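You operate a simulated robot arm through the tools that you are given. There is no shell and no other tool. Be economical: measure what you need, move in short steps, check, and stop when the job is done.

You are at the controls of a simulated robot arm. One attempt, no reset.

TASK
Put the wiper clip from the ledge of the tall shelf on the carriage plate.

It is judged by the outcome, as a careful person would: the job done as asked, and still so three seconds after it is handed in. It fails if anything else is knocked over, pushed out of place, dropped, spilled or broken.

THE ROBOT
A 7-joint arm with a two-finger parallel gripper on a trunk, on a base that drives. Base frame: it is fixed to the floor where the robot stands at the start and does not move with it; the origin is under the middle of the robot, x ahead of it, y to its left, z up. Readings come in m, degrees, newtons and seconds.
With the tool pointing down near the work surface it reaches from about 0.34 to 0.76 m from the robot's upright axis, wherever it stands. Its first joint turns from -115.0 to 115.0 degrees. Payload 3.91 kg.
The TCP is the grasp point between the finger pads, 0.03 m short of the fingertips. In the tool frame z runs along the fingers and y along their closing line. The gripper opens to 0.11 m. The fingers are 0.02 m wide and 0.01 m thick; the gripper's body (0.048 by 0.112 m) begins 0.055 m behind the TCP.
Orientation is told as [roll, pitch, yaw] about the base's x, y, z axes, in that order, counted from this pose: with the fingers straight down and closing along the base's y, the tool's x points along the base's -x, its y along +y and its z along -z.

THE INTERFACE
- The arm moves only by the tool step_arm. Its argument "commands" is a list of rows, each a list of 7 numbers: the turn, a rotation vector about the tool's x, y, z in rad, then the shift along the tool's x, y, z in m, then the gripper command, from -1 (shut) to 1 (fully open), values between in proportion. In form: [[wx, wy, wz, dx, dy, dz, hand], ...]. A call has 1 to 8 rows; each row shifts and turns the commanded pose from where the row before left it, along the tool's axes as they then stand. Rows are played at 5 a second. More than 0.05 m and 8.6 degrees between two rows, or a gripper value outside its range, and nothing of the call is played. A pose out of reach is approached as far as the arm can. The call stops where the force on the tool passes 40 N (or 10 N more than at its start, if that is more) or the arm is blocked; 0.2 s more then pass. The fingers move at their own pace (about 0.108 m/s each) and stop on an object; they squeeze with about 34 N. The grip force told is the motor's: it shows also when the fingers shut on nothing. Time passes only in rows, and 0.2 s behind the last, so rows that do not move let the fingers close. It gives the time, the measured TCP pose, the force on the tool (base axes), the opening and the grip force at its end, in the units of the frame above (readings bear some noise).
- Cameras (640 x 400 px; columns grow to the right, rows downward): "scene" is now at [0.0107, 0.1098, 1.618]; the picture's right is [-0.52, -0.85, 0.00], its down [-0.58, 0.35, -0.73] and it looks along [0.63, -0.38, -0.68] (base axes); focal length 293 px, centre (320, 200). "wrist" rides on the gripper at [0.073, 0.017, -0.103] in the tool frame; the picture's right is [-0.23, 0.97, 0.00], its down [-0.76, -0.18, -0.62] and it looks along [-0.61, -0.14, 0.78] (tool axes); focal length 222 px, centre (320, 200). There is no depth. A picture from a camera that has moved, and an enlarged one, comes with that camera's place and axes in the base frame and with its lens.
- grab_frame(camera): a new picture of that camera. No time passes.
- slide_trunk(by): slides the trunk up (or, below 0, down) by that many m; the arm and the scene camera ride with it, the base frame stays. It gives what a move gives, with no picture.
- base_move(legs): drives the robot by 1 to 6 legs, each [ahead, turn to the left] in m and degrees, along the robot's own axes; the way and the turn of a leg run together, so that a leg with both is an arc; at most 1.5 m and 180 degrees a leg. The arm and the cameras ride along, it lands a little off, and it stops where it bumps. It gives what a move gives.
- pan_tilt(pan, tilt): turns the head with the scene camera to pan (to the left, within 155 degrees either way) and tilt (down, from -29 to 69), counted from straight ahead of the robot. It gives what a move gives.
- close_up(camera, box): a new picture of the part [left, top, right, bottom] of that camera's present view, enlarged. No time passes.
- hand_in(): hands the job in; it is judged then, once.

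Work in short steps. Places have to be worked out from the pictures, the camera data and where the tool is seen: move nearer, look again, correct. Check each grasp and each placing, and mend what went wrong. You have 120 turns and 98 pictures in all, those below and enlarged ones among them. Open the gripper and draw the arm clear of the work before you hand the job in, unless the task says otherwise; then end with one line.

The tools are called after "Request:" by a JSON object that holds its "name" and its "arguments". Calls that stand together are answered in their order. step_arm: Moves the arm, as the interface text tells. Its arguments: {"type":"object","properties":{"commands":{"type":"array","items":{"type":"array","items":{"type":"number"}}}},"required":["commands"]} The other tools are called the same way: slide_trunk (by) slides the trunk up or down; base_move (legs) drives the base; pan_tilt (pan, tilt) turns the head that bears the scene camera; grab_frame (camera) takes a picture; close_up (camera, box) takes an enlarged picture of a part of a camera's view; hand_in () hands the job in.

At the start:

```text
clock: 0.0
ee_pos: [0.3549, -0.1353, 1.214]
ee_rot: [0.0, 0.1, -0.4]
wrist_force: [-1.1, -0.7, 0.1]
opening: 0.1101
grasp_force: 0.1
trunk travel left (down, up): [-0.725, 0.265]
robot x, y, heading: [-0.0026, 0.0018, 0.1]
head pan, tilt: [-31.3, 42.8]
```

scene: 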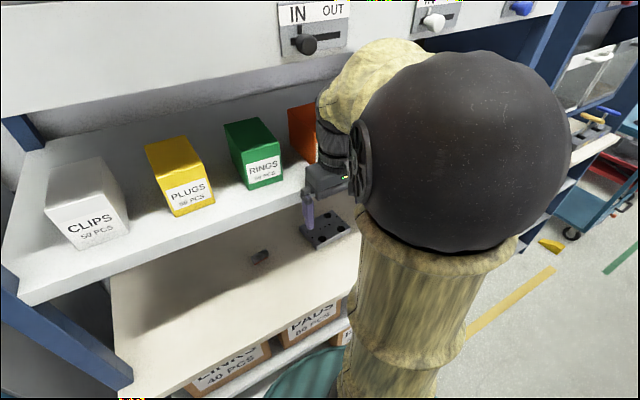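
wrist: 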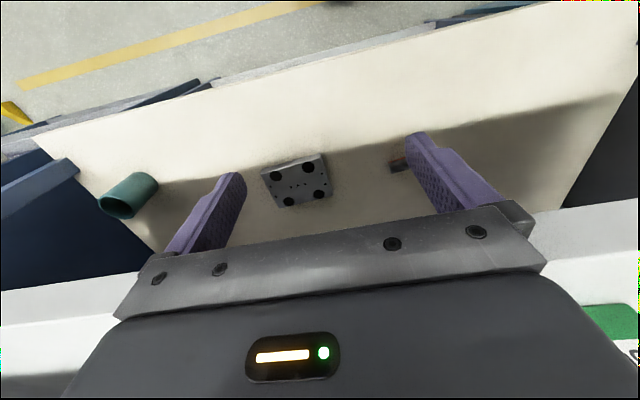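

The plate with four dark spots under the gripper may be the carriage plate; the tall shelf is not in view. I look around with the head.

Request:
{"name": "pan_tilt", "arguments": {"pan": 60, "tilt": 15}}

Request:
{"name": "grab_frame", "arguments": {"camera": "scene"}}

Request:
{"name": "pan_tilt", "arguments": {"pan": -70, "tilt": 15}}

Request:
{"name": "grab_frame", "arguments": {"camera": "scene"}}

Request:
{"name": "pan_tilt", "arguments": {"pan": 0, "tilt": 15}}

Request:
{"name": "grab_frame", "arguments": {"camera": "scene"}}

```text
clock: 1.7
ee_pos: [0.3524, -0.1362, 1.2143]
ee_rot: [0.0, 0.0, -0.4]
wrist_force: [0.7, 0.3, -0.1]
opening: 0.1102
grasp_force: 0.0
trunk travel left (down, up): [-0.725, 0.265]
robot x, y, heading: [0.0023, -0.0003, 0.1]
head pan, tilt: [60.0, 15.0]
```

```text
95 pictures are left
camera scene: at [-0.0134, 0.2338, 1.6616], right [0.87, -0.5, 0.0], down [-0.13, -0.22, -0.97], along [0.48, 0.84, -0.26], focal length 293 px, centre (320, 200)
```

scene: 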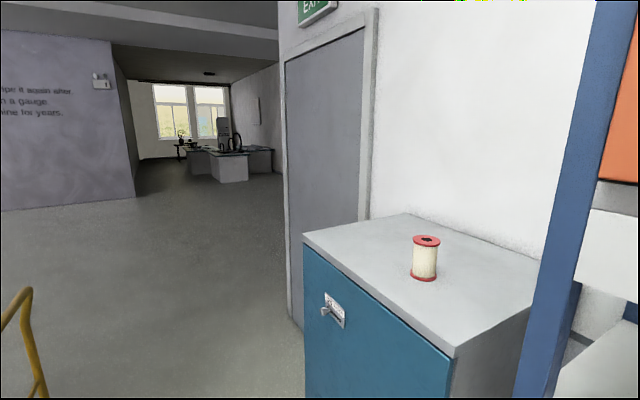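

```text
clock: 3.8
ee_pos: [0.353, -0.1355, 1.2138]
ee_rot: [0.0, 0.0, -0.4]
wrist_force: [0.0, 0.4, -0.8]
opening: 0.1101
grasp_force: 0.1
trunk travel left (down, up): [-0.725, 0.265]
robot x, y, heading: [0.0011, 0.0009, 0.4]
head pan, tilt: [-70.0, 15.0]
```

```text
94 pictures are left
camera scene: at [-0.0282, 0.0652, 1.6616], right [-0.94, -0.34, 0.0], down [-0.09, 0.24, -0.97], along [0.33, -0.91, -0.26], focal length 293 px, centre (320, 200)
```

scene: 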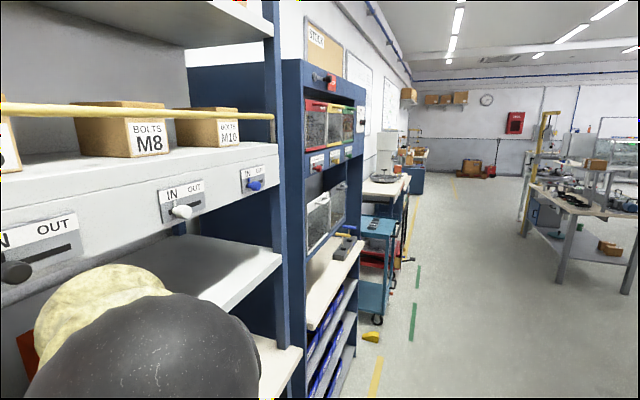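

```text
clock: 5.2
ee_pos: [0.3533, -0.1359, 1.2158]
ee_rot: [0.0, 0.0, -0.4]
wrist_force: [0.5, 0.2, -0.7]
opening: 0.1101
grasp_force: 0.1
trunk travel left (down, up): [-0.725, 0.265]
robot x, y, heading: [-0.001, 0.0034, 0.2]
head pan, tilt: [0.0, 15.0]
```

```text
93 pictures are left
camera scene: at [0.0332, 0.1529, 1.6616], right [0.0, -1.0, 0.0], down [-0.26, 0.0, -0.97], along [0.97, 0.0, -0.26], focal length 293 px, centre (320, 200)
```

scene: 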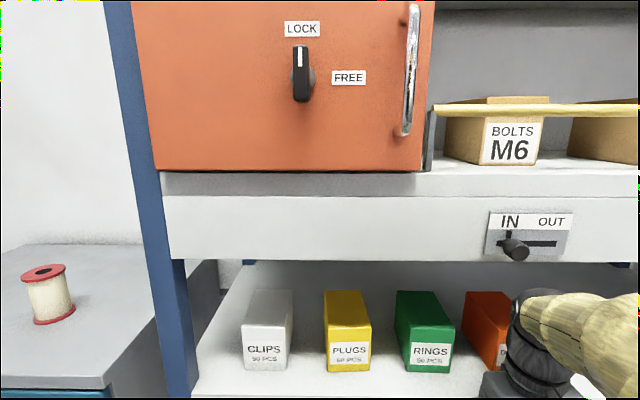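

Nearby there's a small item on the ledge and a plate; another unit to the right also has items. I look closer at both.

Request:
{"name": "close_up", "arguments": {"camera": "wrist", "box": [240, 120, 440, 245]}}

Request:
{"name": "pan_tilt", "arguments": {"pan": -65, "tilt": 20}}

Request:
{"name": "close_up", "arguments": {"camera": "scene", "box": [240, 80, 440, 205]}}

Request:
{"name": "pan_tilt", "arguments": {"pan": -10, "tilt": 55}}

Request:
{"name": "grab_frame", "arguments": {"camera": "scene"}}

```text
3.20 times, centred on (340, 182) of wrist
camera zoom: at [0.2803, -0.1189, 1.3167], right [0.23, 0.97, 0.0], down [0.76, -0.18, 0.62], along [0.61, -0.15, -0.78], focal length 711 px, centre (256, 256)
```

zoom: 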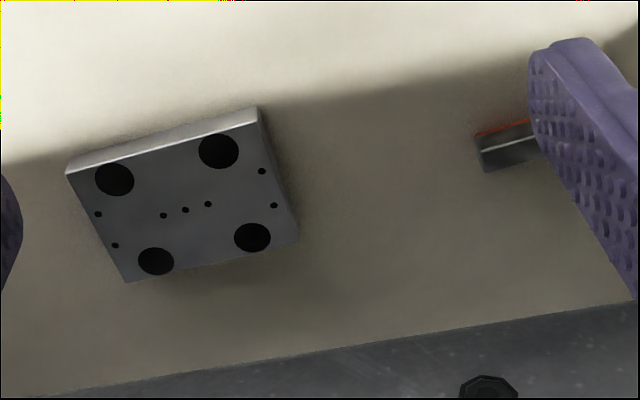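

```text
clock: 6.5
ee_pos: [0.3529, -0.1367, 1.2142]
ee_rot: [0.0, 0.0, -0.4]
wrist_force: [-0.4, -0.5, 0.3]
opening: 0.1101
grasp_force: 0.1
trunk travel left (down, up): [-0.725, 0.265]
robot x, y, heading: [-0.0044, -0.0024, -0.2]
head pan, tilt: [-65.0, 20.0]
```

```text
3.20 times, centred on (340, 142) of scene
camera zoom: at [-0.0208, 0.0686, 1.6535], right [-0.91, -0.42, 0.0], down [-0.14, 0.31, -0.94], along [0.4, -0.85, -0.34], focal length 938 px, centre (256, 384)
```

zoom: 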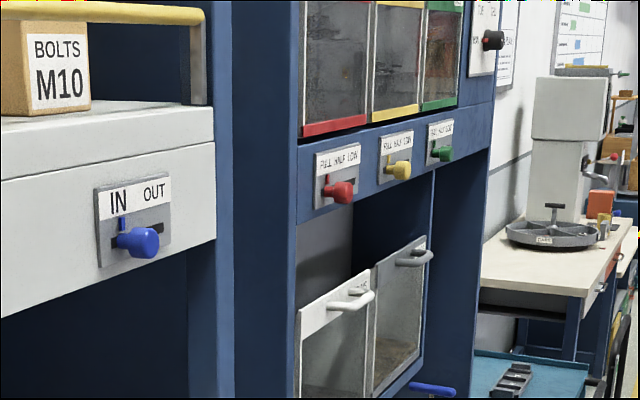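

```text
clock: 7.8
ee_pos: [0.3527, -0.1366, 1.2147]
ee_rot: [0.0, 0.0, -0.4]
wrist_force: [-0.3, 0.8, 0.1]
opening: 0.1101
grasp_force: 0.1
trunk travel left (down, up): [-0.725, 0.265]
robot x, y, heading: [-0.0015, -0.0011, 0.0]
head pan, tilt: [-10.0, 55.0]
```

```text
90 pictures are left
camera scene: at [0.0108, 0.1404, 1.6014], right [-0.17, -0.98, 0.0], down [-0.81, 0.14, -0.57], along [0.56, -0.1, -0.82], focal length 293 px, centre (320, 200)
```

scene: 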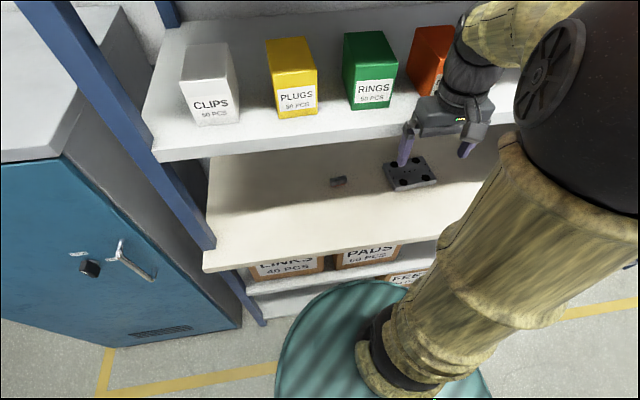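

Before choosing I check the neighbouring unit's ledge and other surfaces for other candidates.

Request:
{"name": "close_up", "arguments": {"camera": "scene", "box": [300, 140, 460, 240]}}

Request:
{"name": "pan_tilt", "arguments": {"pan": -70, "tilt": 28}}

Request:
{"name": "close_up", "arguments": {"camera": "scene", "box": [280, 100, 440, 250]}}

Request:
{"name": "pan_tilt", "arguments": {"pan": -140, "tilt": 15}}

Request:
{"name": "grab_frame", "arguments": {"camera": "scene"}}

Request:
{"name": "pan_tilt", "arguments": {"pan": 140, "tilt": 15}}

Request:
{"name": "grab_frame", "arguments": {"camera": "scene"}}

Request:
{"name": "pan_tilt", "arguments": {"pan": -20, "tilt": -25}}

Request:
{"name": "grab_frame", "arguments": {"camera": "scene"}}

```text
4.00 times, centred on (380, 190) of scene
camera zoom: at [0.0108, 0.1404, 1.6014], right [-0.17, -0.98, 0.0], down [-0.81, 0.14, -0.57], along [0.56, -0.1, -0.82], focal length 1173 px, centre (80, 240)
```

zoom: 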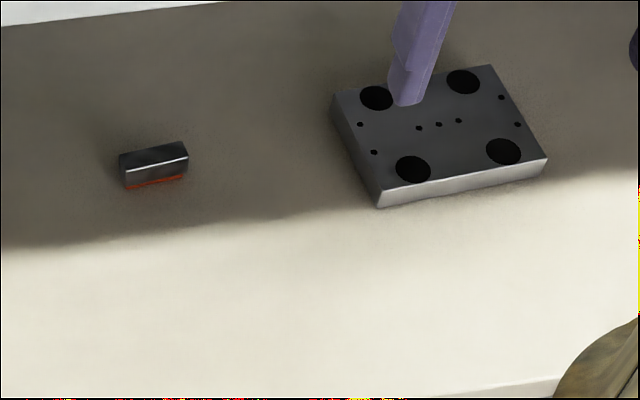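

```text
clock: 9.1
ee_pos: [0.3533, -0.1364, 1.213]
ee_rot: [0.0, 0.0, -0.4]
wrist_force: [0.3, 0.2, 0.1]
opening: 0.11
grasp_force: 0.1
trunk travel left (down, up): [-0.725, 0.265]
robot x, y, heading: [0.0018, 0.0039, 0.1]
head pan, tilt: [-70.0, 28.0]
```

```text
2.67 times, centred on (360, 175) of scene
camera zoom: at [-0.0289, 0.0673, 1.6405], right [-0.94, -0.34, 0.0], down [-0.16, 0.44, -0.88], along [0.3, -0.83, -0.47], focal length 782 px, centre (213, 267)
```

zoom: 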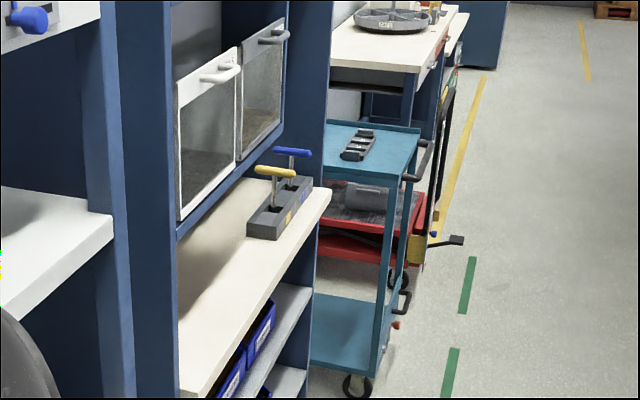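

```text
clock: 10.5
ee_pos: [0.3525, -0.1366, 1.2139]
ee_rot: [-0.1, -0.1, -0.4]
wrist_force: [0.1, 0.8, 0.4]
opening: 0.1098
grasp_force: 0.0
trunk travel left (down, up): [-0.725, 0.265]
robot x, y, heading: [-0.0014, -0.0059, 0.1]
head pan, tilt: [-140.0, 15.0]
```

```text
87 pictures are left
camera scene: at [-0.1317, 0.0929, 1.6616], right [-0.64, 0.77, 0.0], down [0.2, 0.17, -0.97], along [-0.74, -0.62, -0.26], focal length 293 px, centre (320, 200)
```

scene: 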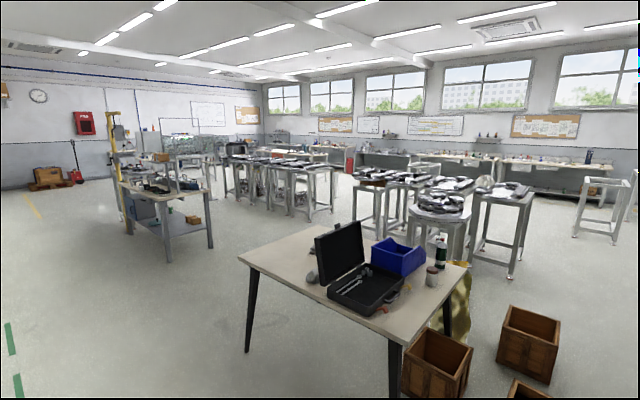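

```text
clock: 14.3
ee_pos: [0.3524, -0.1355, 1.2141]
ee_rot: [0.1, 0.0, -0.4]
wrist_force: [-0.5, -0.7, 1.4]
opening: 0.1101
grasp_force: 0.1
trunk travel left (down, up): [-0.725, 0.265]
robot x, y, heading: [-0.0017, 0.002, 0.1]
head pan, tilt: [140.0, 15.0]
```

```text
86 pictures are left
camera scene: at [-0.1317, 0.2131, 1.6616], right [0.64, 0.77, 0.0], down [0.2, -0.17, -0.97], along [-0.74, 0.62, -0.26], focal length 293 px, centre (320, 200)
```

scene: 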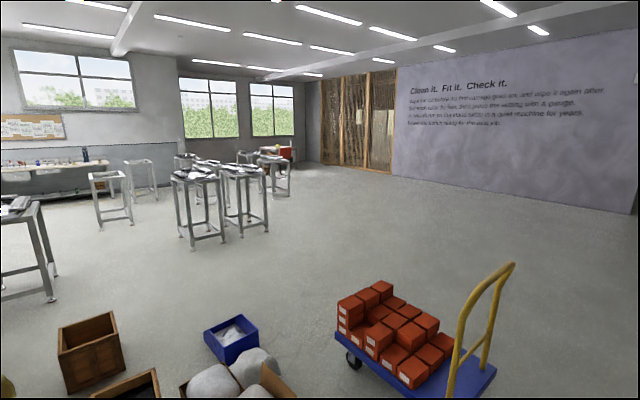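

```text
clock: 16.8
ee_pos: [0.3524, -0.1358, 1.2141]
ee_rot: [0.0, 0.0, -0.4]
wrist_force: [-1.2, -0.5, 0.2]
opening: 0.1104
grasp_force: 0.0
trunk travel left (down, up): [-0.725, 0.265]
robot x, y, heading: [-0.0005, 0.0008, 0.1]
head pan, tilt: [-20.0, -25.0]
```

```text
85 pictures are left
camera scene: at [0.0066, 0.1287, 1.7214], right [-0.34, -0.94, 0.0], down [0.4, -0.14, -0.91], along [0.85, -0.31, 0.42], focal length 293 px, centre (320, 200)
```

scene: 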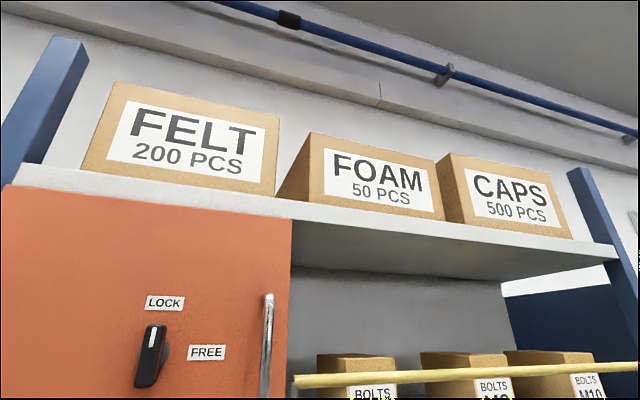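

The black clip with the red lip on the ledge is the wiper clip, at about (0.545, -0.01); the plate is at about (0.53, -0.23). The white bin shelf above may overhang both, so I back off a little to get a baseline and measure it.

Request:
{"name": "base_move", "arguments": {"legs": [[-0.2, 0]]}}

Request:
{"name": "pan_tilt", "arguments": {"pan": 0, "tilt": 40}}

Request:
{"name": "grab_frame", "arguments": {"camera": "scene"}}

Request:
{"name": "grab_frame", "arguments": {"camera": "wrist"}}

```text
clock: 18.4
ee_pos: [0.1477, -0.1354, 1.2143]
ee_rot: [-0.1, 0.0, -0.4]
wrist_force: [-0.1, 0.4, -0.3]
opening: 0.1098
grasp_force: 0.0
trunk travel left (down, up): [-0.725, 0.265]
robot x, y, heading: [-0.2063, -0.0004, -0.0]
head pan, tilt: [-20.0, -25.0]
```

```text
clock: 19.8
ee_pos: [0.1483, -0.1357, 1.214]
ee_rot: [0.0, 0.0, -0.5]
wrist_force: [-0.6, -0.6, 0.5]
opening: 0.1101
grasp_force: 0.2
trunk travel left (down, up): [-0.725, 0.265]
robot x, y, heading: [-0.2088, 0.0012, -0.0]
head pan, tilt: [0.0, 40.0]
```

```text
84 pictures are left
camera scene: at [-0.1796, 0.153, 1.6221], right [0.0, -1.0, 0.0], down [-0.64, 0.0, -0.77], along [0.77, 0.0, -0.64], focal length 293 px, centre (320, 200)
```

scene: 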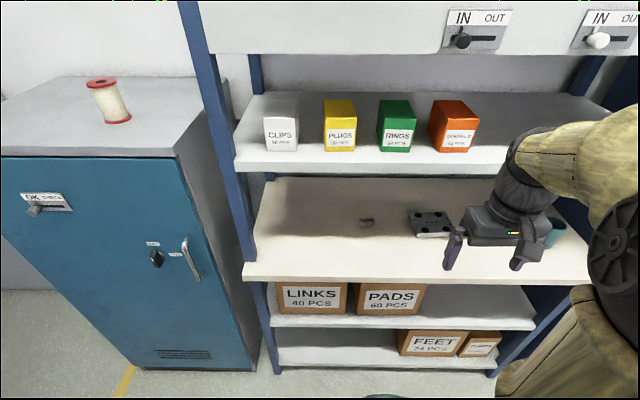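

```text
83 pictures are left
camera wrist: at [0.0755, -0.1191, 1.3168], right [0.24, 0.97, 0.0], down [0.76, -0.18, 0.62], along [0.61, -0.15, -0.78], focal length 222 px, centre (320, 200)
```

wrist: 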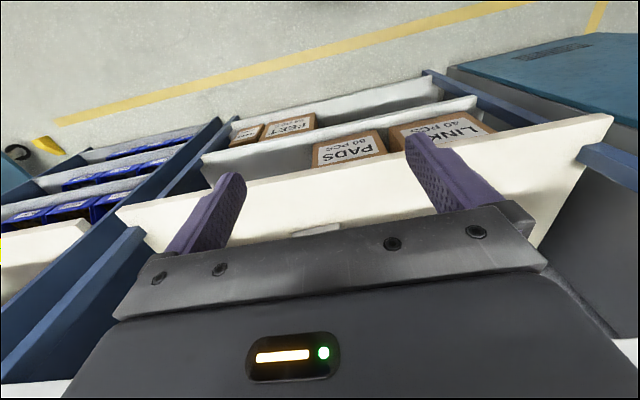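

The bin shelf's front edge is near x≈0.43, z≈1.2, overhanging the clip (x≈0.545); the ledge's front edge is x≈0.39. I'll go in from the front tilted ~45°, with the wrist camera on top, so first I roll the tool 180° in the free space here.

Request:
{"name": "step_arm", "arguments": {"commands": [[0, 0, 0.1496, 0, 0, 0, 1], [0, 0, 0.1496, 0, 0, 0, 1], [0, 0, 0.1496, 0, 0, 0, 1], [0, 0, 0.1496, 0, 0, 0, 1], [0, 0, 0.1496, 0, 0, 0, 1], [0, 0, 0.1496, 0, 0, 0, 1], [0, 0, 0.1496, 0, 0, 0, 1]]}}

Request:
{"name": "step_arm", "arguments": {"commands": [[0, 0, 0.1496, 0, 0, 0, 1], [0, 0, 0.1496, 0, 0, 0, 1], [0, 0, 0.1496, 0, 0, 0, 1], [0, 0, 0.1496, 0, 0, 0, 1], [0, 0, 0.1496, 0, 0, 0, 1], [0, 0, 0.1496, 0, 0, 0, 1], [0, 0, 0.1496, 0, 0, 0, 1]]}}

Request:
{"name": "step_arm", "arguments": {"commands": [[0, 0, 0.1496, 0, 0, 0, 1], [0, 0, 0.1496, 0, 0, 0, 1], [0, 0, 0.1496, 0, 0, 0, 1], [0, 0, 0.1496, 0, 0, 0, 1], [0, 0, 0.1496, 0, 0, 0, 1], [0, 0, 0.1496, 0, 0, 0, 1], [0, 0, 0.1496, 0, 0, 0, 1]]}}

Request:
{"name": "grab_frame", "arguments": {"camera": "wrist"}}

```text
clock: 21.4
ee_pos: [0.1483, -0.1382, 1.2147]
ee_rot: [0.0, 0.0, -60.8]
wrist_force: [-0.7, -0.2, 0.2]
opening: 0.1098
grasp_force: 0.1
trunk travel left (down, up): [-0.725, 0.265]
robot x, y, heading: [-0.204, 0.0028, -0.1]
head pan, tilt: [0.0, 40.0]
```

```text
clock: 23.0
ee_pos: [0.1489, -0.1358, 1.2138]
ee_rot: [0.0, 0.0, -120.7]
wrist_force: [-0.2, -0.2, 0.5]
opening: 0.1102
grasp_force: 0.0
trunk travel left (down, up): [-0.725, 0.265]
robot x, y, heading: [-0.2057, 0.0022, -0.3]
head pan, tilt: [0.0, 40.0]
```

```text
clock: 24.6
ee_pos: [0.148, -0.1369, 1.214]
ee_rot: [0.0, 0.1, 179.4]
wrist_force: [-0.4, 0.1, 0.0]
opening: 0.1101
grasp_force: 0.0
trunk travel left (down, up): [-0.725, 0.265]
robot x, y, heading: [-0.2014, 0.0022, 0.0]
head pan, tilt: [0.0, 40.0]
```

```text
82 pictures are left
camera wrist: at [0.2206, -0.1543, 1.3174], right [-0.24, -0.97, 0.0], down [-0.76, 0.19, 0.62], along [-0.61, 0.15, -0.78], focal length 222 px, centre (320, 200)
```

wrist: 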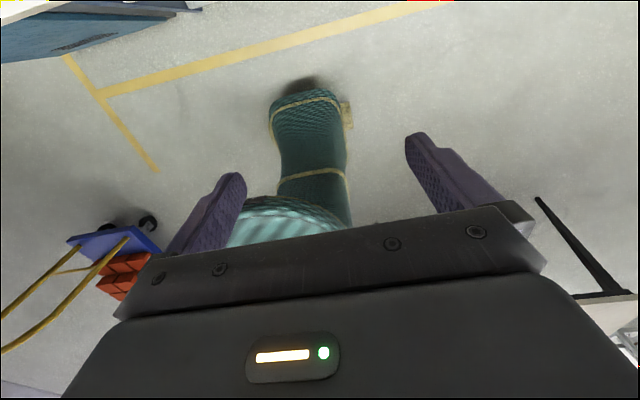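

The tool is flipped. Now tilt 45° forward (+wy) while moving forward a bit.

Request:
{"name": "step_arm", "arguments": {"commands": [[0, 0.131, 0, 0.02, 0, 0, 1], [0, 0.131, 0, 0.02, 0, 0.005, 1], [0, 0.131, 0, 0.02, 0, 0.008, 1], [0, 0.131, 0, 0.02, 0, 0.01, 1], [0, 0.131, 0, 0.015, 0, 0.015, 1], [0, 0.131, 0, 0.015, 0, 0.015, 1]]}}

Request:
{"name": "grab_frame", "arguments": {"camera": "wrist"}}

Request:
{"name": "grab_frame", "arguments": {"camera": "scene"}}

```text
clock: 26.0
ee_pos: [0.2723, -0.1373, 1.1976]
ee_rot: [0.2, 45.0, 179.5]
wrist_force: [0.2, -0.4, 0.5]
opening: 0.1101
grasp_force: 0.1
trunk travel left (down, up): [-0.725, 0.265]
robot x, y, heading: [-0.2051, -0.0015, -0.1]
head pan, tilt: [0.0, 40.0]
```

```text
81 pictures are left
camera wrist: at [0.2504, -0.1544, 1.3228], right [-0.17, -0.97, -0.16], down [-0.98, 0.19, -0.1], along [0.12, 0.14, -0.98], focal length 222 px, centre (320, 200)
```

wrist: 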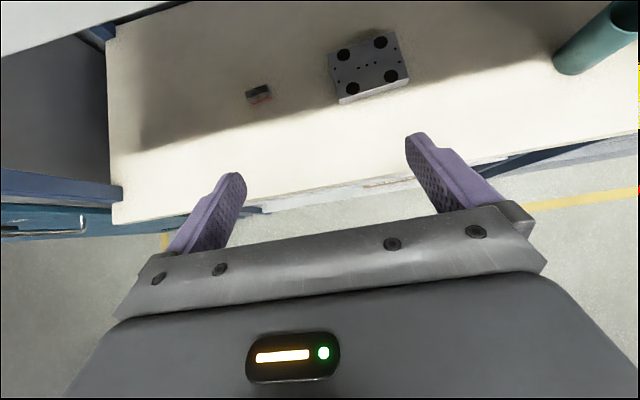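

```text
80 pictures are left
camera scene: at [-0.1792, 0.1529, 1.6221], right [0.0, -1.0, 0.0], down [-0.64, 0.0, -0.77], along [0.77, 0.0, -0.64], focal length 293 px, centre (320, 200)
```

scene: 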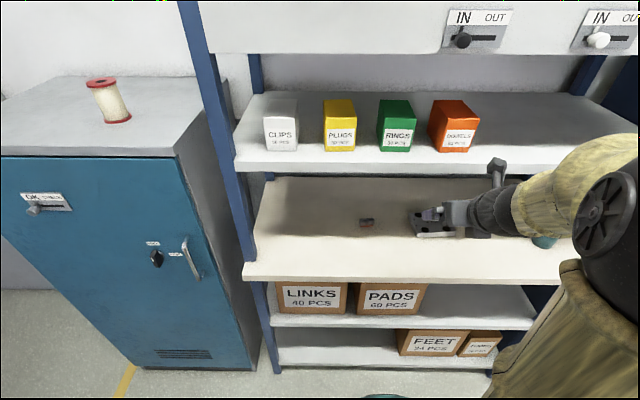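

Triangulation agrees: clip at (0.547, -0.008), plate at (0.537, -0.231), shelf underside at ~1.17–1.2. I shift the arm to y≈-0.008 in line with the clip, then lower the trunk and drive part of the way.

Request:
{"name": "step_arm", "arguments": {"commands": [[0, 0, 0, 0, -0.033, 0, 1], [0, 0, 0, 0, -0.033, 0, 1], [0, 0, 0, 0, -0.033, 0, 1], [0, 0, 0, 0, -0.03, 0, 1], [0, 0, 0, 0, 0, 0, 1]]}}

Request:
{"name": "slide_trunk", "arguments": {"by": -0.22}}

Request:
{"name": "base_move", "arguments": {"legs": [[0.13, 0]]}}

Request:
{"name": "grab_frame", "arguments": {"camera": "wrist"}}

Request:
{"name": "grab_frame", "arguments": {"camera": "scene"}}

```text
clock: 27.2
ee_pos: [0.2741, -0.0084, 1.1998]
ee_rot: [0.0, 45.1, 179.6]
wrist_force: [0.4, 0.4, -0.1]
opening: 0.11
grasp_force: 0.0
trunk travel left (down, up): [-0.725, 0.265]
robot x, y, heading: [-0.202, -0.0005, -0.1]
head pan, tilt: [0.0, 40.0]
```

```text
clock: 29.5
ee_pos: [0.2742, -0.0084, 0.98]
ee_rot: [0.0, 45.0, 179.5]
wrist_force: [0.3, -0.3, 0.7]
opening: 0.1097
grasp_force: 0.1
trunk travel left (down, up): [-0.505, 0.485]
robot x, y, heading: [-0.2055, 0.0068, -0.3]
head pan, tilt: [0.0, 40.0]
```

```text
clock: 30.8
ee_pos: [0.4052, -0.0083, 0.9802]
ee_rot: [0.0, 45.0, 179.5]
wrist_force: [-1.2, -0.9, 1.0]
opening: 0.11
grasp_force: 0.0
trunk travel left (down, up): [-0.505, 0.485]
robot x, y, heading: [-0.0757, -0.0004, -0.0]
head pan, tilt: [0.0, 40.0]
```

```text
79 pictures are left
camera wrist: at [0.3824, -0.0259, 1.1035], right [-0.17, -0.97, -0.16], down [-0.98, 0.19, -0.1], along [0.13, 0.14, -0.98], focal length 222 px, centre (320, 200)
```

wrist: 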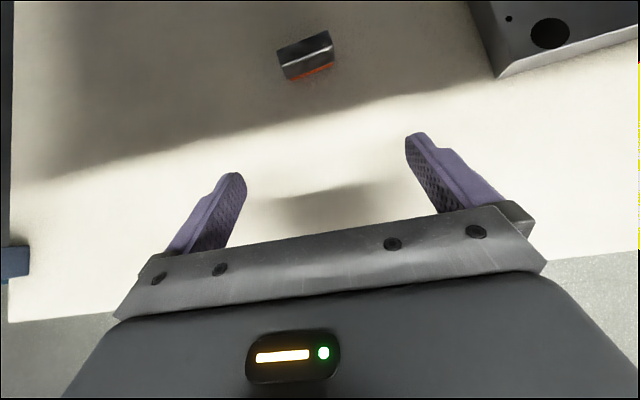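

```text
78 pictures are left
camera scene: at [-0.0486, 0.1529, 1.402], right [0.0, -1.0, 0.0], down [-0.64, 0.0, -0.77], along [0.77, 0.0, -0.64], focal length 293 px, centre (320, 200)
```

scene: 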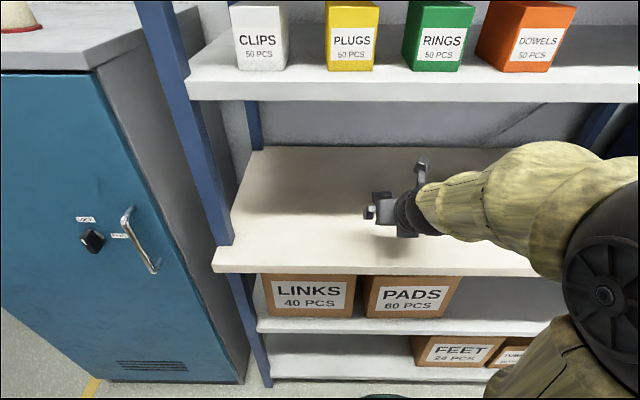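

Shelf underside is ~1.22, edge x≈0.41, so I fit beneath. I zoom on the clip to measure its size and yaw.

Request:
{"name": "close_up", "arguments": {"camera": "wrist", "box": [250, 10, 362, 80]}}

```text
5.71 times, centred on (306, 45) of wrist
camera zoom: at [0.3824, -0.0259, 1.1035], right [-0.17, -0.97, -0.16], down [-0.98, 0.19, -0.1], along [0.13, 0.14, -0.98], focal length 1269 px, centre (400, 1086)
```

zoom: 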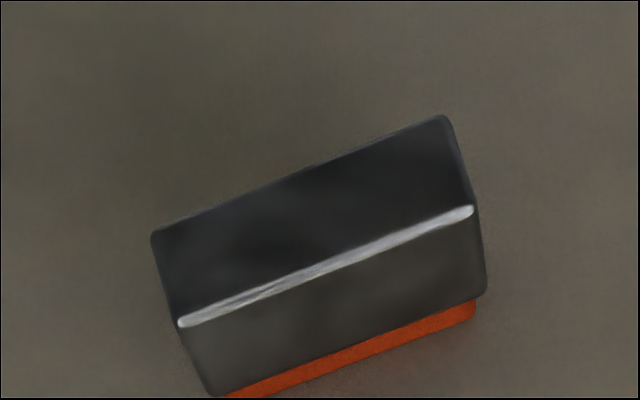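

The clip is ~49×17×19 mm, centred at about (0.548, -0.010), yawed ~5°. I yaw the tool 5° and move to a pre-grasp short of it.

Request:
{"name": "step_arm", "arguments": {"commands": [[0.0617, 0, -0.0617, 0, 0, 0, 1], [0, 0, 0, 0.0142, 0.0028, 0.0191, 1], [0, 0, 0, 0.0142, 0.0028, 0.0191, 1], [0, 0, 0, 0.0142, 0.0028, 0.0191, 1], [0, 0, 0, 0.0142, 0.0028, 0.0191, 1], [0, 0, 0, 0, 0, 0, 1]]}}

Request:
{"name": "grab_frame", "arguments": {"camera": "wrist"}}

Request:
{"name": "grab_frame", "arguments": {"camera": "scene"}}

```text
clock: 32.2
ee_pos: [0.4996, -0.0113, 0.9683]
ee_rot: [0.0, 45.0, -175.5]
wrist_force: [0.4, 0.0, -0.7]
opening: 0.1102
grasp_force: 0.0
trunk travel left (down, up): [-0.505, 0.485]
robot x, y, heading: [-0.077, 0.0024, -0.1]
head pan, tilt: [0.0, 40.0]
```

```text
76 pictures are left
camera wrist: at [0.4782, -0.0305, 1.0918], right [-0.08, -0.98, -0.16], down [-0.99, 0.1, -0.1], along [0.11, 0.15, -0.98], focal length 222 px, centre (320, 200)
```

wrist: 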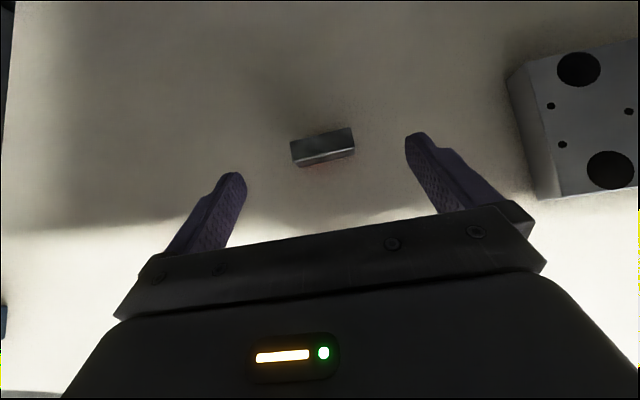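

```text
75 pictures are left
camera scene: at [-0.0489, 0.1529, 1.402], right [0.0, -1.0, 0.0], down [-0.64, 0.0, -0.77], along [0.77, 0.0, -0.64], focal length 293 px, centre (320, 200)
```

scene: 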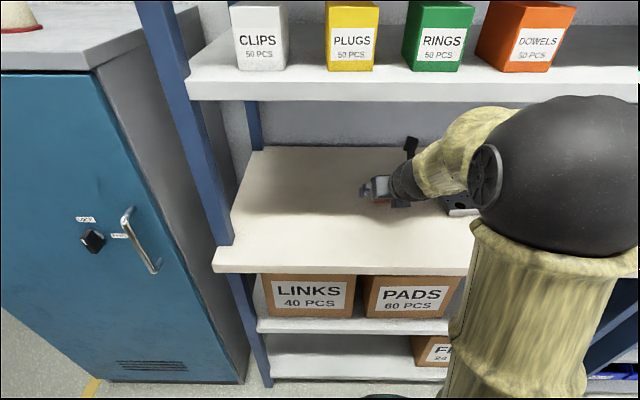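

Clip confirmed at (0.546, -0.010) and centred between the fingers. Final approach along the tool axis.

Request:
{"name": "step_arm", "arguments": {"commands": [[0, 0, 0, -0.0005, 0.001, 0.017, 1], [0, 0, 0, -0.0005, 0.001, 0.017, 1], [0, 0, 0, -0.0005, 0.001, 0.017, 1], [0, 0, 0, 0, 0, 0, 1]]}}

Request:
{"name": "grab_frame", "arguments": {"camera": "wrist"}}

```text
clock: 33.2
ee_pos: [0.5323, -0.0132, 0.9296]
ee_rot: [0.0, 45.1, -175.6]
wrist_force: [0.3, 0.0, -0.8]
opening: 0.11
grasp_force: 0.1
trunk travel left (down, up): [-0.505, 0.485]
robot x, y, heading: [-0.0705, 0.002, -0.2]
head pan, tilt: [0.0, 40.0]
```

```text
74 pictures are left
camera wrist: at [0.5117, -0.0318, 1.0525], right [-0.08, -0.98, -0.16], down [-0.99, 0.1, -0.1], along [0.11, 0.15, -0.98], focal length 222 px, centre (320, 200)
```

wrist: 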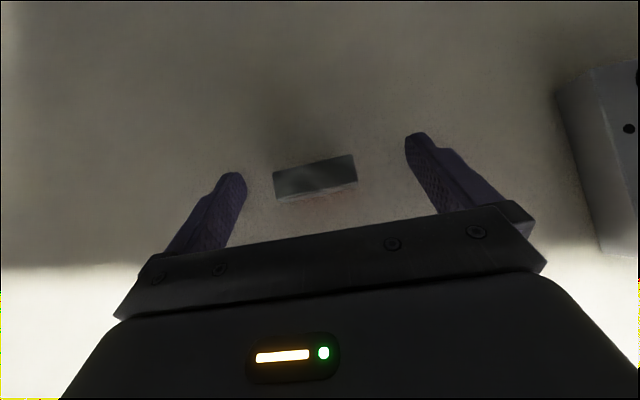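

The clip lies between the pads, slightly inside the tips. Close the gripper.

Request:
{"name": "step_arm", "arguments": {"commands": [[0, 0, 0, 0, 0, 0, 0.2], [0, 0, 0, 0, 0, 0, -0.05], [0, 0, 0, 0, 0, 0, -0.4], [0, 0, 0, 0, 0, 0, -1], [0, 0, 0, 0, 0, 0, -1]]}}

Request:
{"name": "grab_frame", "arguments": {"camera": "wrist"}}

```text
clock: 34.4
ee_pos: [0.5314, -0.0129, 0.9288]
ee_rot: [0.0, 45.1, -175.5]
wrist_force: [0.1, 0.0, 0.9]
opening: 0.0489
grasp_force: 34.1
trunk travel left (down, up): [-0.505, 0.485]
robot x, y, heading: [-0.0737, -0.0012, -0.1]
head pan, tilt: [0.0, 40.0]
```

```text
73 pictures are left
camera wrist: at [0.5115, -0.0318, 1.0526], right [-0.08, -0.98, -0.16], down [-0.99, 0.1, -0.1], along [0.11, 0.15, -0.98], focal length 222 px, centre (320, 200)
```

wrist: 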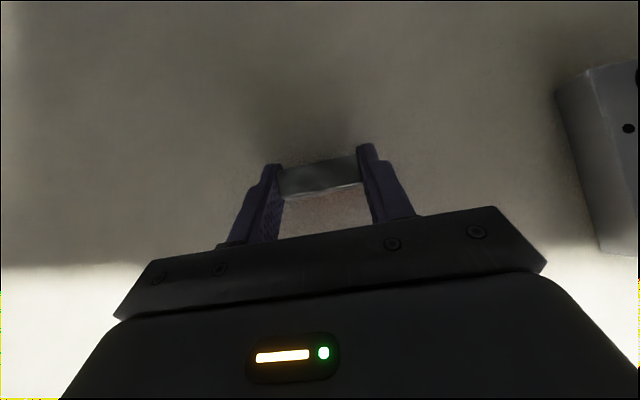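

Grip is firm (opening 0.049, 34 N). Lift straight up 6 cm and look.

Request:
{"name": "step_arm", "arguments": {"commands": [[0, 0, 0, 0.007, 0, -0.007, -1], [0, 0, 0, 0.014, 0, -0.014, -1], [0, 0, 0, 0.0212, 0, -0.0212, -1], [0, 0, 0, 0, 0, 0, -1]]}}

Request:
{"name": "grab_frame", "arguments": {"camera": "wrist"}}

Request:
{"name": "grab_frame", "arguments": {"camera": "scene"}}

```text
clock: 35.4
ee_pos: [0.5331, -0.0108, 0.9924]
ee_rot: [0.1, 45.1, -175.5]
wrist_force: [0.4, 0.0, 0.4]
opening: 0.0003
grasp_force: 34.3
trunk travel left (down, up): [-0.505, 0.485]
robot x, y, heading: [-0.0724, -0.0015, -0.0]
head pan, tilt: [0.0, 40.0]
```

```text
72 pictures are left
camera wrist: at [0.513, -0.0311, 1.1149], right [-0.08, -0.98, -0.16], down [-0.99, 0.1, -0.1], along [0.11, 0.15, -0.98], focal length 222 px, centre (320, 200)
```

wrist: 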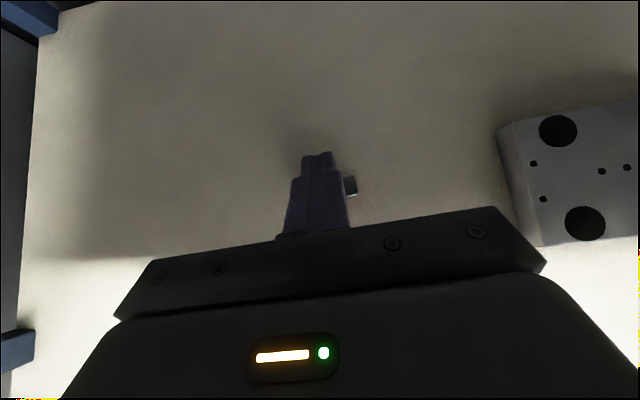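

```text
71 pictures are left
camera scene: at [-0.0492, 0.1529, 1.402], right [0.0, -1.0, 0.0], down [-0.64, 0.0, -0.77], along [0.77, 0.0, -0.64], focal length 293 px, centre (320, 200)
```

scene: 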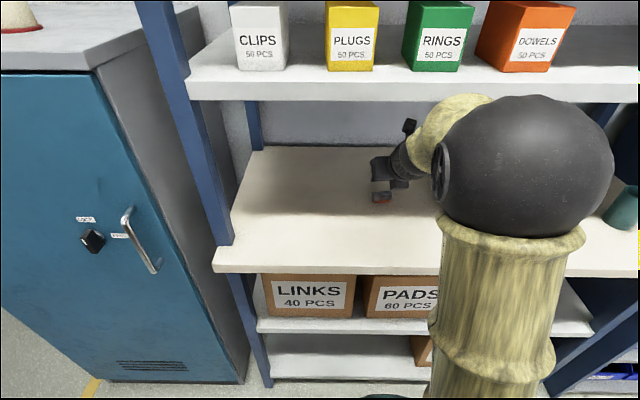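

The clip slipped out as I lifted (opening ≈0) — I likely held too close to the tips. I back away horizontally and look for it.

Request:
{"name": "step_arm", "arguments": {"commands": [[0, 0, 0, -0.021, 0, -0.021, -1], [0, 0, 0, -0.021, 0, -0.021, -1], [0, 0, 0, -0.021, 0, -0.021, -1], [0, 0, 0, 0, 0, 0, -1]]}}

Request:
{"name": "grab_frame", "arguments": {"camera": "wrist"}}

```text
clock: 36.4
ee_pos: [0.4433, -0.0188, 0.9888]
ee_rot: [0.0, 45.1, -175.5]
wrist_force: [0.8, -0.2, 0.4]
opening: 0.0002
grasp_force: 34.0
trunk travel left (down, up): [-0.505, 0.485]
robot x, y, heading: [-0.0712, 0.0007, 0.0]
head pan, tilt: [0.0, 40.0]
```

```text
70 pictures are left
camera wrist: at [0.4234, -0.0376, 1.1134], right [-0.08, -0.98, -0.16], down [-0.99, 0.1, -0.1], along [0.11, 0.15, -0.98], focal length 222 px, centre (320, 200)
```

wrist: 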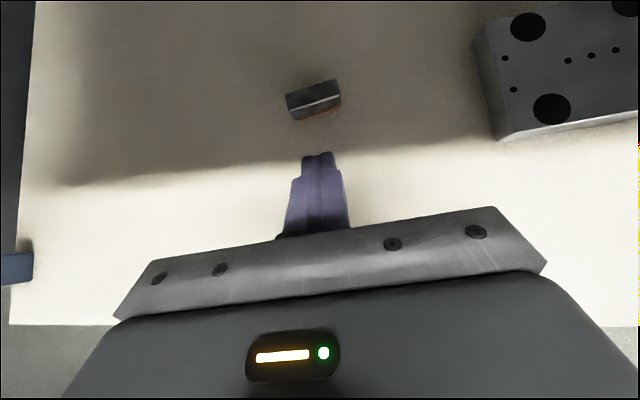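

The clip is standing on the ledge where it was, upright. I'll regrasp flatter (about 25° below horizontal), so the clip sits deeper in the pads. First open, tilt 20° more, and zoom.

Request:
{"name": "step_arm", "arguments": {"commands": [[0, 0.1163, 0, 0, 0, 0, 0], [0, 0.1163, 0, 0, 0, 0, 1], [0, 0.1163, 0, 0, 0, 0, 1], [0, 0, 0, 0, 0, 0, 1], [0, 0, 0, 0, 0, 0, 1]]}}

Request:
{"name": "grab_frame", "arguments": {"camera": "wrist"}}

Request:
{"name": "grab_frame", "arguments": {"camera": "scene"}}

Request:
{"name": "close_up", "arguments": {"camera": "wrist", "box": [260, 90, 372, 160]}}

```text
clock: 37.6
ee_pos: [0.4448, -0.0121, 0.9877]
ee_rot: [-2.7, 57.9, -176.2]
wrist_force: [0.1, -0.2, 0.2]
opening: 0.1101
grasp_force: 0.0
out of reach, approached as far as the arm can: row 1, 2
trunk travel left (down, up): [-0.505, 0.485]
robot x, y, heading: [-0.0696, -0.0026, 0.1]
head pan, tilt: [0.0, 40.0]
```

```text
69 pictures are left
camera wrist: at [0.3975, -0.0369, 1.103], right [-0.02, -0.98, -0.22], down [-0.95, 0.09, -0.31], along [0.32, 0.2, -0.93], focal length 222 px, centre (320, 200)
```

wrist: 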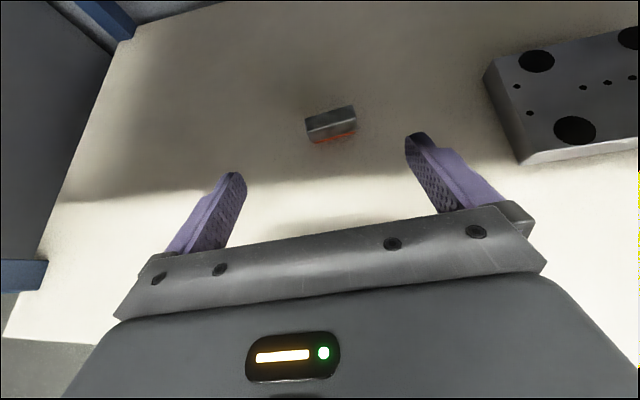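

```text
68 pictures are left
camera scene: at [-0.0491, 0.1529, 1.402], right [0.0, -1.0, 0.0], down [-0.64, 0.0, -0.77], along [0.77, 0.0, -0.64], focal length 293 px, centre (320, 200)
```

scene: 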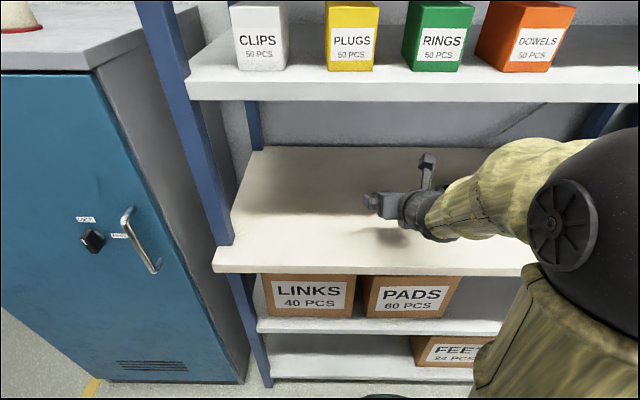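

```text
5.71 times, centred on (316, 125) of wrist
camera zoom: at [0.3975, -0.0369, 1.103], right [-0.02, -0.98, -0.22], down [-0.95, 0.09, -0.31], along [0.32, 0.2, -0.93], focal length 1269 px, centre (343, 629)
```

zoom: 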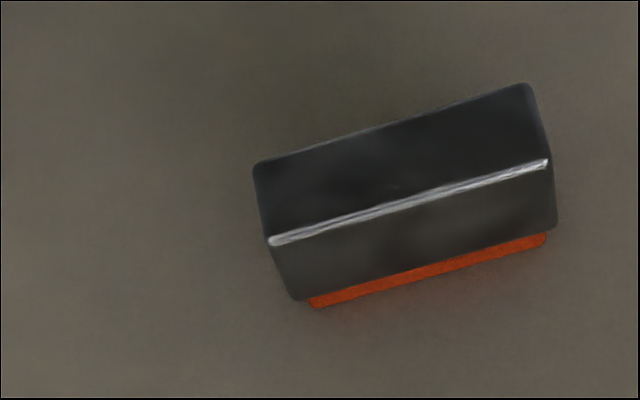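

The arm is too folded for this tilt with the base so close. I back the base 10 cm and hold to see whether the tilt settles.

Request:
{"name": "base_move", "arguments": {"legs": [[-0.1, 0]]}}

Request:
{"name": "step_arm", "arguments": {"commands": [[0, 0, 0, 0.0084, 0, 0.0181, 1], [0, 0, 0, 0.0084, 0, 0.0181, 1], [0, 0, 0, 0.0084, 0, 0.0181, 1], [0, 0, 0, 0.0084, 0, 0.0181, 1], [0, 0, 0, 0, 0, 0, 1]]}}

```text
clock: 38.8
ee_pos: [0.3427, -0.0134, 0.9881]
ee_rot: [-2.6, 57.8, -176.3]
wrist_force: [-0.2, -0.7, 0.6]
opening: 0.1099
grasp_force: 0.1
trunk travel left (down, up): [-0.505, 0.485]
robot x, y, heading: [-0.1802, 0.0004, -0.4]
head pan, tilt: [0.0, 40.0]
```

```text
clock: 40.0
ee_pos: [0.4218, -0.0039, 0.9787]
ee_rot: [-2.7, 57.9, -176.3]
wrist_force: [0.4, 0.1, 0.1]
opening: 0.1101
grasp_force: 0.1
trunk travel left (down, up): [-0.505, 0.485]
robot x, y, heading: [-0.1732, -0.0017, -0.2]
head pan, tilt: [0.0, 40.0]
```

The pose now has room. Correct roll, yaw and tilt to 65° in one row.

Request:
{"name": "step_arm", "arguments": {"commands": [[0.001, 0.062, -0.015, 0, 0, 0, 1], [0.001, 0.062, -0.015, 0, 0, 0, 1], [0, 0, 0, 0, 0, 0, 1]]}}

Request:
{"name": "grab_frame", "arguments": {"camera": "wrist"}}

```text
clock: 40.8
ee_pos: [0.4215, -0.0028, 0.9788]
ee_rot: [0.1, 65.1, -173.0]
wrist_force: [0.3, -0.2, -0.2]
opening: 0.1099
grasp_force: 0.1
trunk travel left (down, up): [-0.505, 0.485]
robot x, y, heading: [-0.1758, 0.0007, -0.2]
head pan, tilt: [0.0, 40.0]
```

```text
66 pictures are left
camera wrist: at [0.3599, -0.0276, 1.0869], right [0.02, -0.98, -0.21], down [-0.9, 0.07, -0.43], along [0.43, 0.19, -0.88], focal length 222 px, centre (320, 200)
```

wrist: 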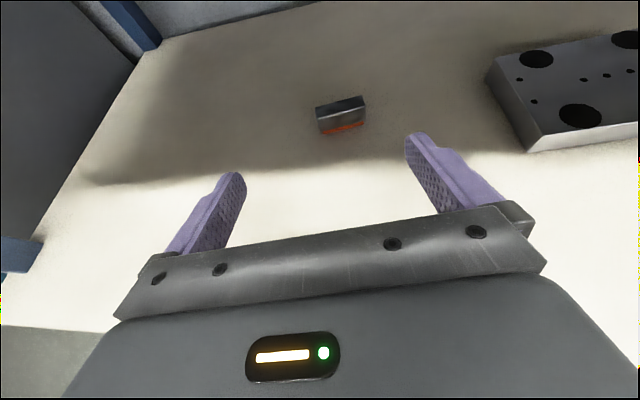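

Now approach: most of the way first, then check alignment.

Request:
{"name": "step_arm", "arguments": {"commands": [[0, 0, 0, 0.002, 0.0079, 0.026, 1], [0, 0, 0, 0, 0.0078, 0.026, 1], [0, 0, 0, 0, 0.0078, 0.026, 1], [0, 0, 0, 0, 0, 0, 1]]}}

Request:
{"name": "grab_frame", "arguments": {"camera": "wrist"}}

```text
clock: 41.8
ee_pos: [0.4953, -0.0192, 0.9441]
ee_rot: [0.0, 65.1, -173.1]
wrist_force: [0.0, -0.3, -0.3]
opening: 0.11
grasp_force: 0.1
trunk travel left (down, up): [-0.505, 0.485]
robot x, y, heading: [-0.174, -0.0039, -0.3]
head pan, tilt: [0.0, 40.0]
```

```text
65 pictures are left
camera wrist: at [0.4343, -0.0438, 1.0533], right [0.02, -0.98, -0.21], down [-0.9, 0.07, -0.43], along [0.43, 0.2, -0.88], focal length 222 px, centre (320, 200)
```

wrist: 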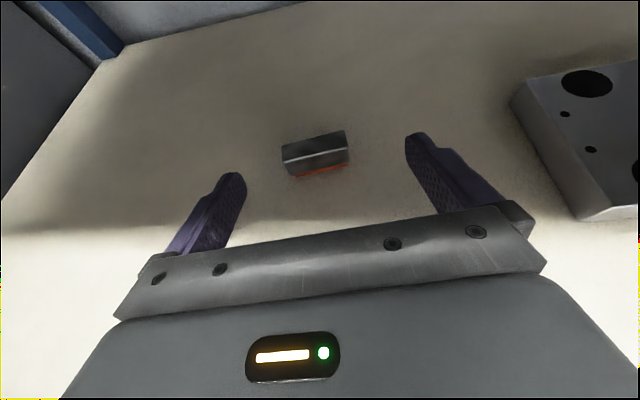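

Nearly aligned; final 4 cm along the fingers.

Request:
{"name": "step_arm", "arguments": {"commands": [[0, 0, 0, -0.0003, -0.0006, 0.014, 1], [0, 0, 0, -0.0003, -0.0006, 0.014, 1], [0, 0, 0, -0.0003, -0.0006, 0.014, 1], [0, 0, 0, 0, 0, 0, 1]]}}

Request:
{"name": "grab_frame", "arguments": {"camera": "wrist"}}

```text
clock: 42.8
ee_pos: [0.5322, -0.0122, 0.9271]
ee_rot: [-0.1, 65.0, -173.1]
wrist_force: [0.0, -0.2, 0.0]
opening: 0.1101
grasp_force: 0.0
trunk travel left (down, up): [-0.505, 0.485]
robot x, y, heading: [-0.1769, -0.0026, -0.2]
head pan, tilt: [0.0, 40.0]
```

```text
64 pictures are left
camera wrist: at [0.4711, -0.0372, 1.0356], right [0.02, -0.98, -0.21], down [-0.9, 0.07, -0.43], along [0.43, 0.19, -0.88], focal length 222 px, centre (320, 200)
```

wrist: 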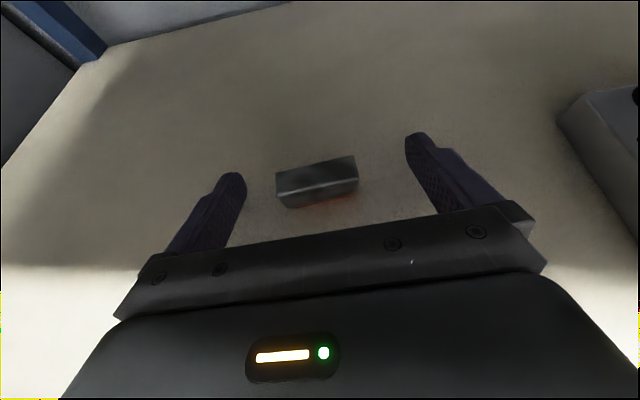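

The clip is deeper between the pads and parallel to the closing line. Close, then lift a little, slowly.

Request:
{"name": "step_arm", "arguments": {"commands": [[0, 0, 0, 0, 0, 0, 0.2], [0, 0, 0, 0, 0, 0, -0.05], [0, 0, 0, 0, 0, 0, -0.2], [0, 0, 0, 0, 0, 0, -1], [0, 0, 0, 0, 0, 0, -1], [0, 0, 0, 0, 0, 0, -1]]}}

Request:
{"name": "close_up", "arguments": {"camera": "wrist", "box": [220, 120, 420, 245]}}

```text
clock: 44.2
ee_pos: [0.5312, -0.0128, 0.9273]
ee_rot: [0.1, 65.1, -173.1]
wrist_force: [0.6, -0.1, 0.7]
opening: 0.0492
grasp_force: 34.1
trunk travel left (down, up): [-0.505, 0.485]
robot x, y, heading: [-0.1753, -0.0015, 0.0]
head pan, tilt: [0.0, 40.0]
```

```text
3.20 times, centred on (320, 182) of wrist
camera zoom: at [0.4708, -0.0373, 1.0356], right [0.02, -0.98, -0.21], down [-0.9, 0.07, -0.43], along [0.43, 0.19, -0.88], focal length 711 px, centre (320, 256)
```

zoom: 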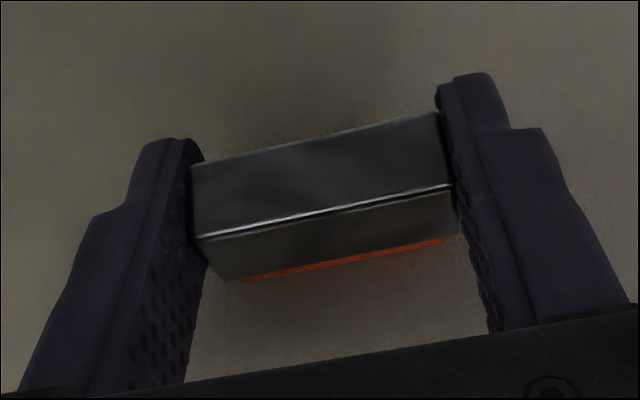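

Good contact on both ends. Slow lift of 8 mm, then check the opening.

Request:
{"name": "step_arm", "arguments": {"commands": [[0, 0, 0, 0.0018, 0, -0.0008, -1], [0, 0, 0, 0.0018, 0, -0.0008, -1], [0, 0, 0, 0.0018, 0, -0.0008, -1], [0, 0, 0, 0.0018, 0, -0.0008, -1], [0, 0, 0, 0, 0, 0, -1]]}}

Request:
{"name": "close_up", "arguments": {"camera": "wrist", "box": [220, 120, 420, 245]}}

```text
clock: 45.4
ee_pos: [0.5329, -0.0133, 0.9349]
ee_rot: [0.0, 64.9, -173.1]
wrist_force: [0.0, 0.8, -0.8]
opening: 0.0493
grasp_force: 34.0
trunk travel left (down, up): [-0.505, 0.485]
robot x, y, heading: [-0.1758, -0.0002, -0.1]
head pan, tilt: [0.0, 40.0]
```

```text
3.20 times, centred on (320, 182) of wrist
camera zoom: at [0.4718, -0.0377, 1.0445], right [0.02, -0.98, -0.21], down [-0.9, 0.07, -0.43], along [0.43, 0.19, -0.88], focal length 711 px, centre (320, 256)
```

zoom: 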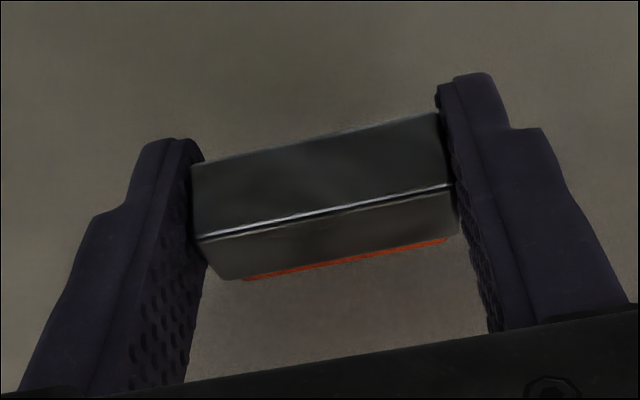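

It's held and moving with the fingers. Lift another 5 cm.

Request:
{"name": "step_arm", "arguments": {"commands": [[0, 0, 0, 0.0065, 0, -0.003, -1], [0, 0, 0, 0.0065, 0, -0.003, -1], [0, 0, 0, 0.0065, 0, -0.003, -1], [0, 0, 0, 0.0065, 0, -0.003, -1], [0, 0, 0, 0.0065, 0, -0.003, -1], [0, 0, 0, 0.0065, 0, -0.003, -1], [0, 0, 0, 0.0065, 0, -0.003, -1], [0, 0, 0, 0, 0, 0, -1]]}}

Request:
{"name": "grab_frame", "arguments": {"camera": "wrist"}}

Request:
{"name": "grab_frame", "arguments": {"camera": "scene"}}

```text
clock: 47.2
ee_pos: [0.5321, -0.0123, 0.9868]
ee_rot: [0.0, 65.0, -173.1]
wrist_force: [-0.1, -0.1, -0.4]
opening: 0.0493
grasp_force: 33.6
trunk travel left (down, up): [-0.505, 0.485]
robot x, y, heading: [-0.1746, 0.001, -0.3]
head pan, tilt: [0.0, 40.0]
```

```text
61 pictures are left
camera wrist: at [0.4712, -0.0369, 1.0955], right [0.02, -0.98, -0.21], down [-0.9, 0.07, -0.43], along [0.43, 0.19, -0.88], focal length 222 px, centre (320, 200)
```

wrist: 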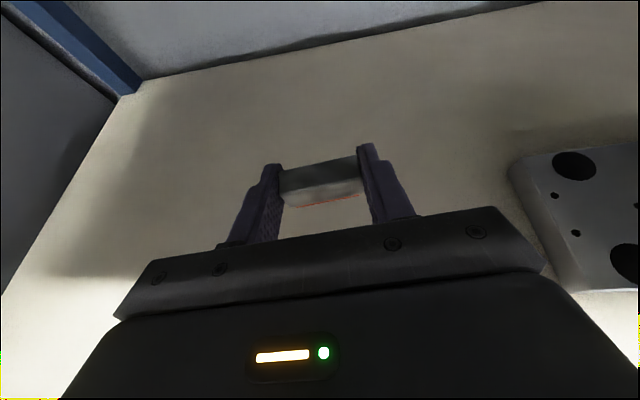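

```text
60 pictures are left
camera scene: at [-0.1506, 0.1531, 1.402], right [0.0, -1.0, 0.0], down [-0.64, 0.0, -0.77], along [0.77, 0.0, -0.64], focal length 293 px, centre (320, 200)
```

scene: 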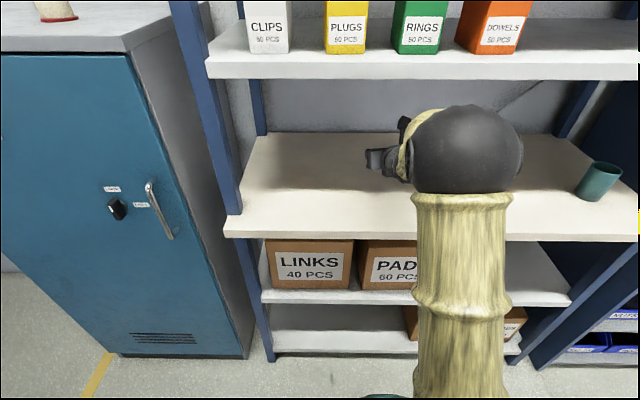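

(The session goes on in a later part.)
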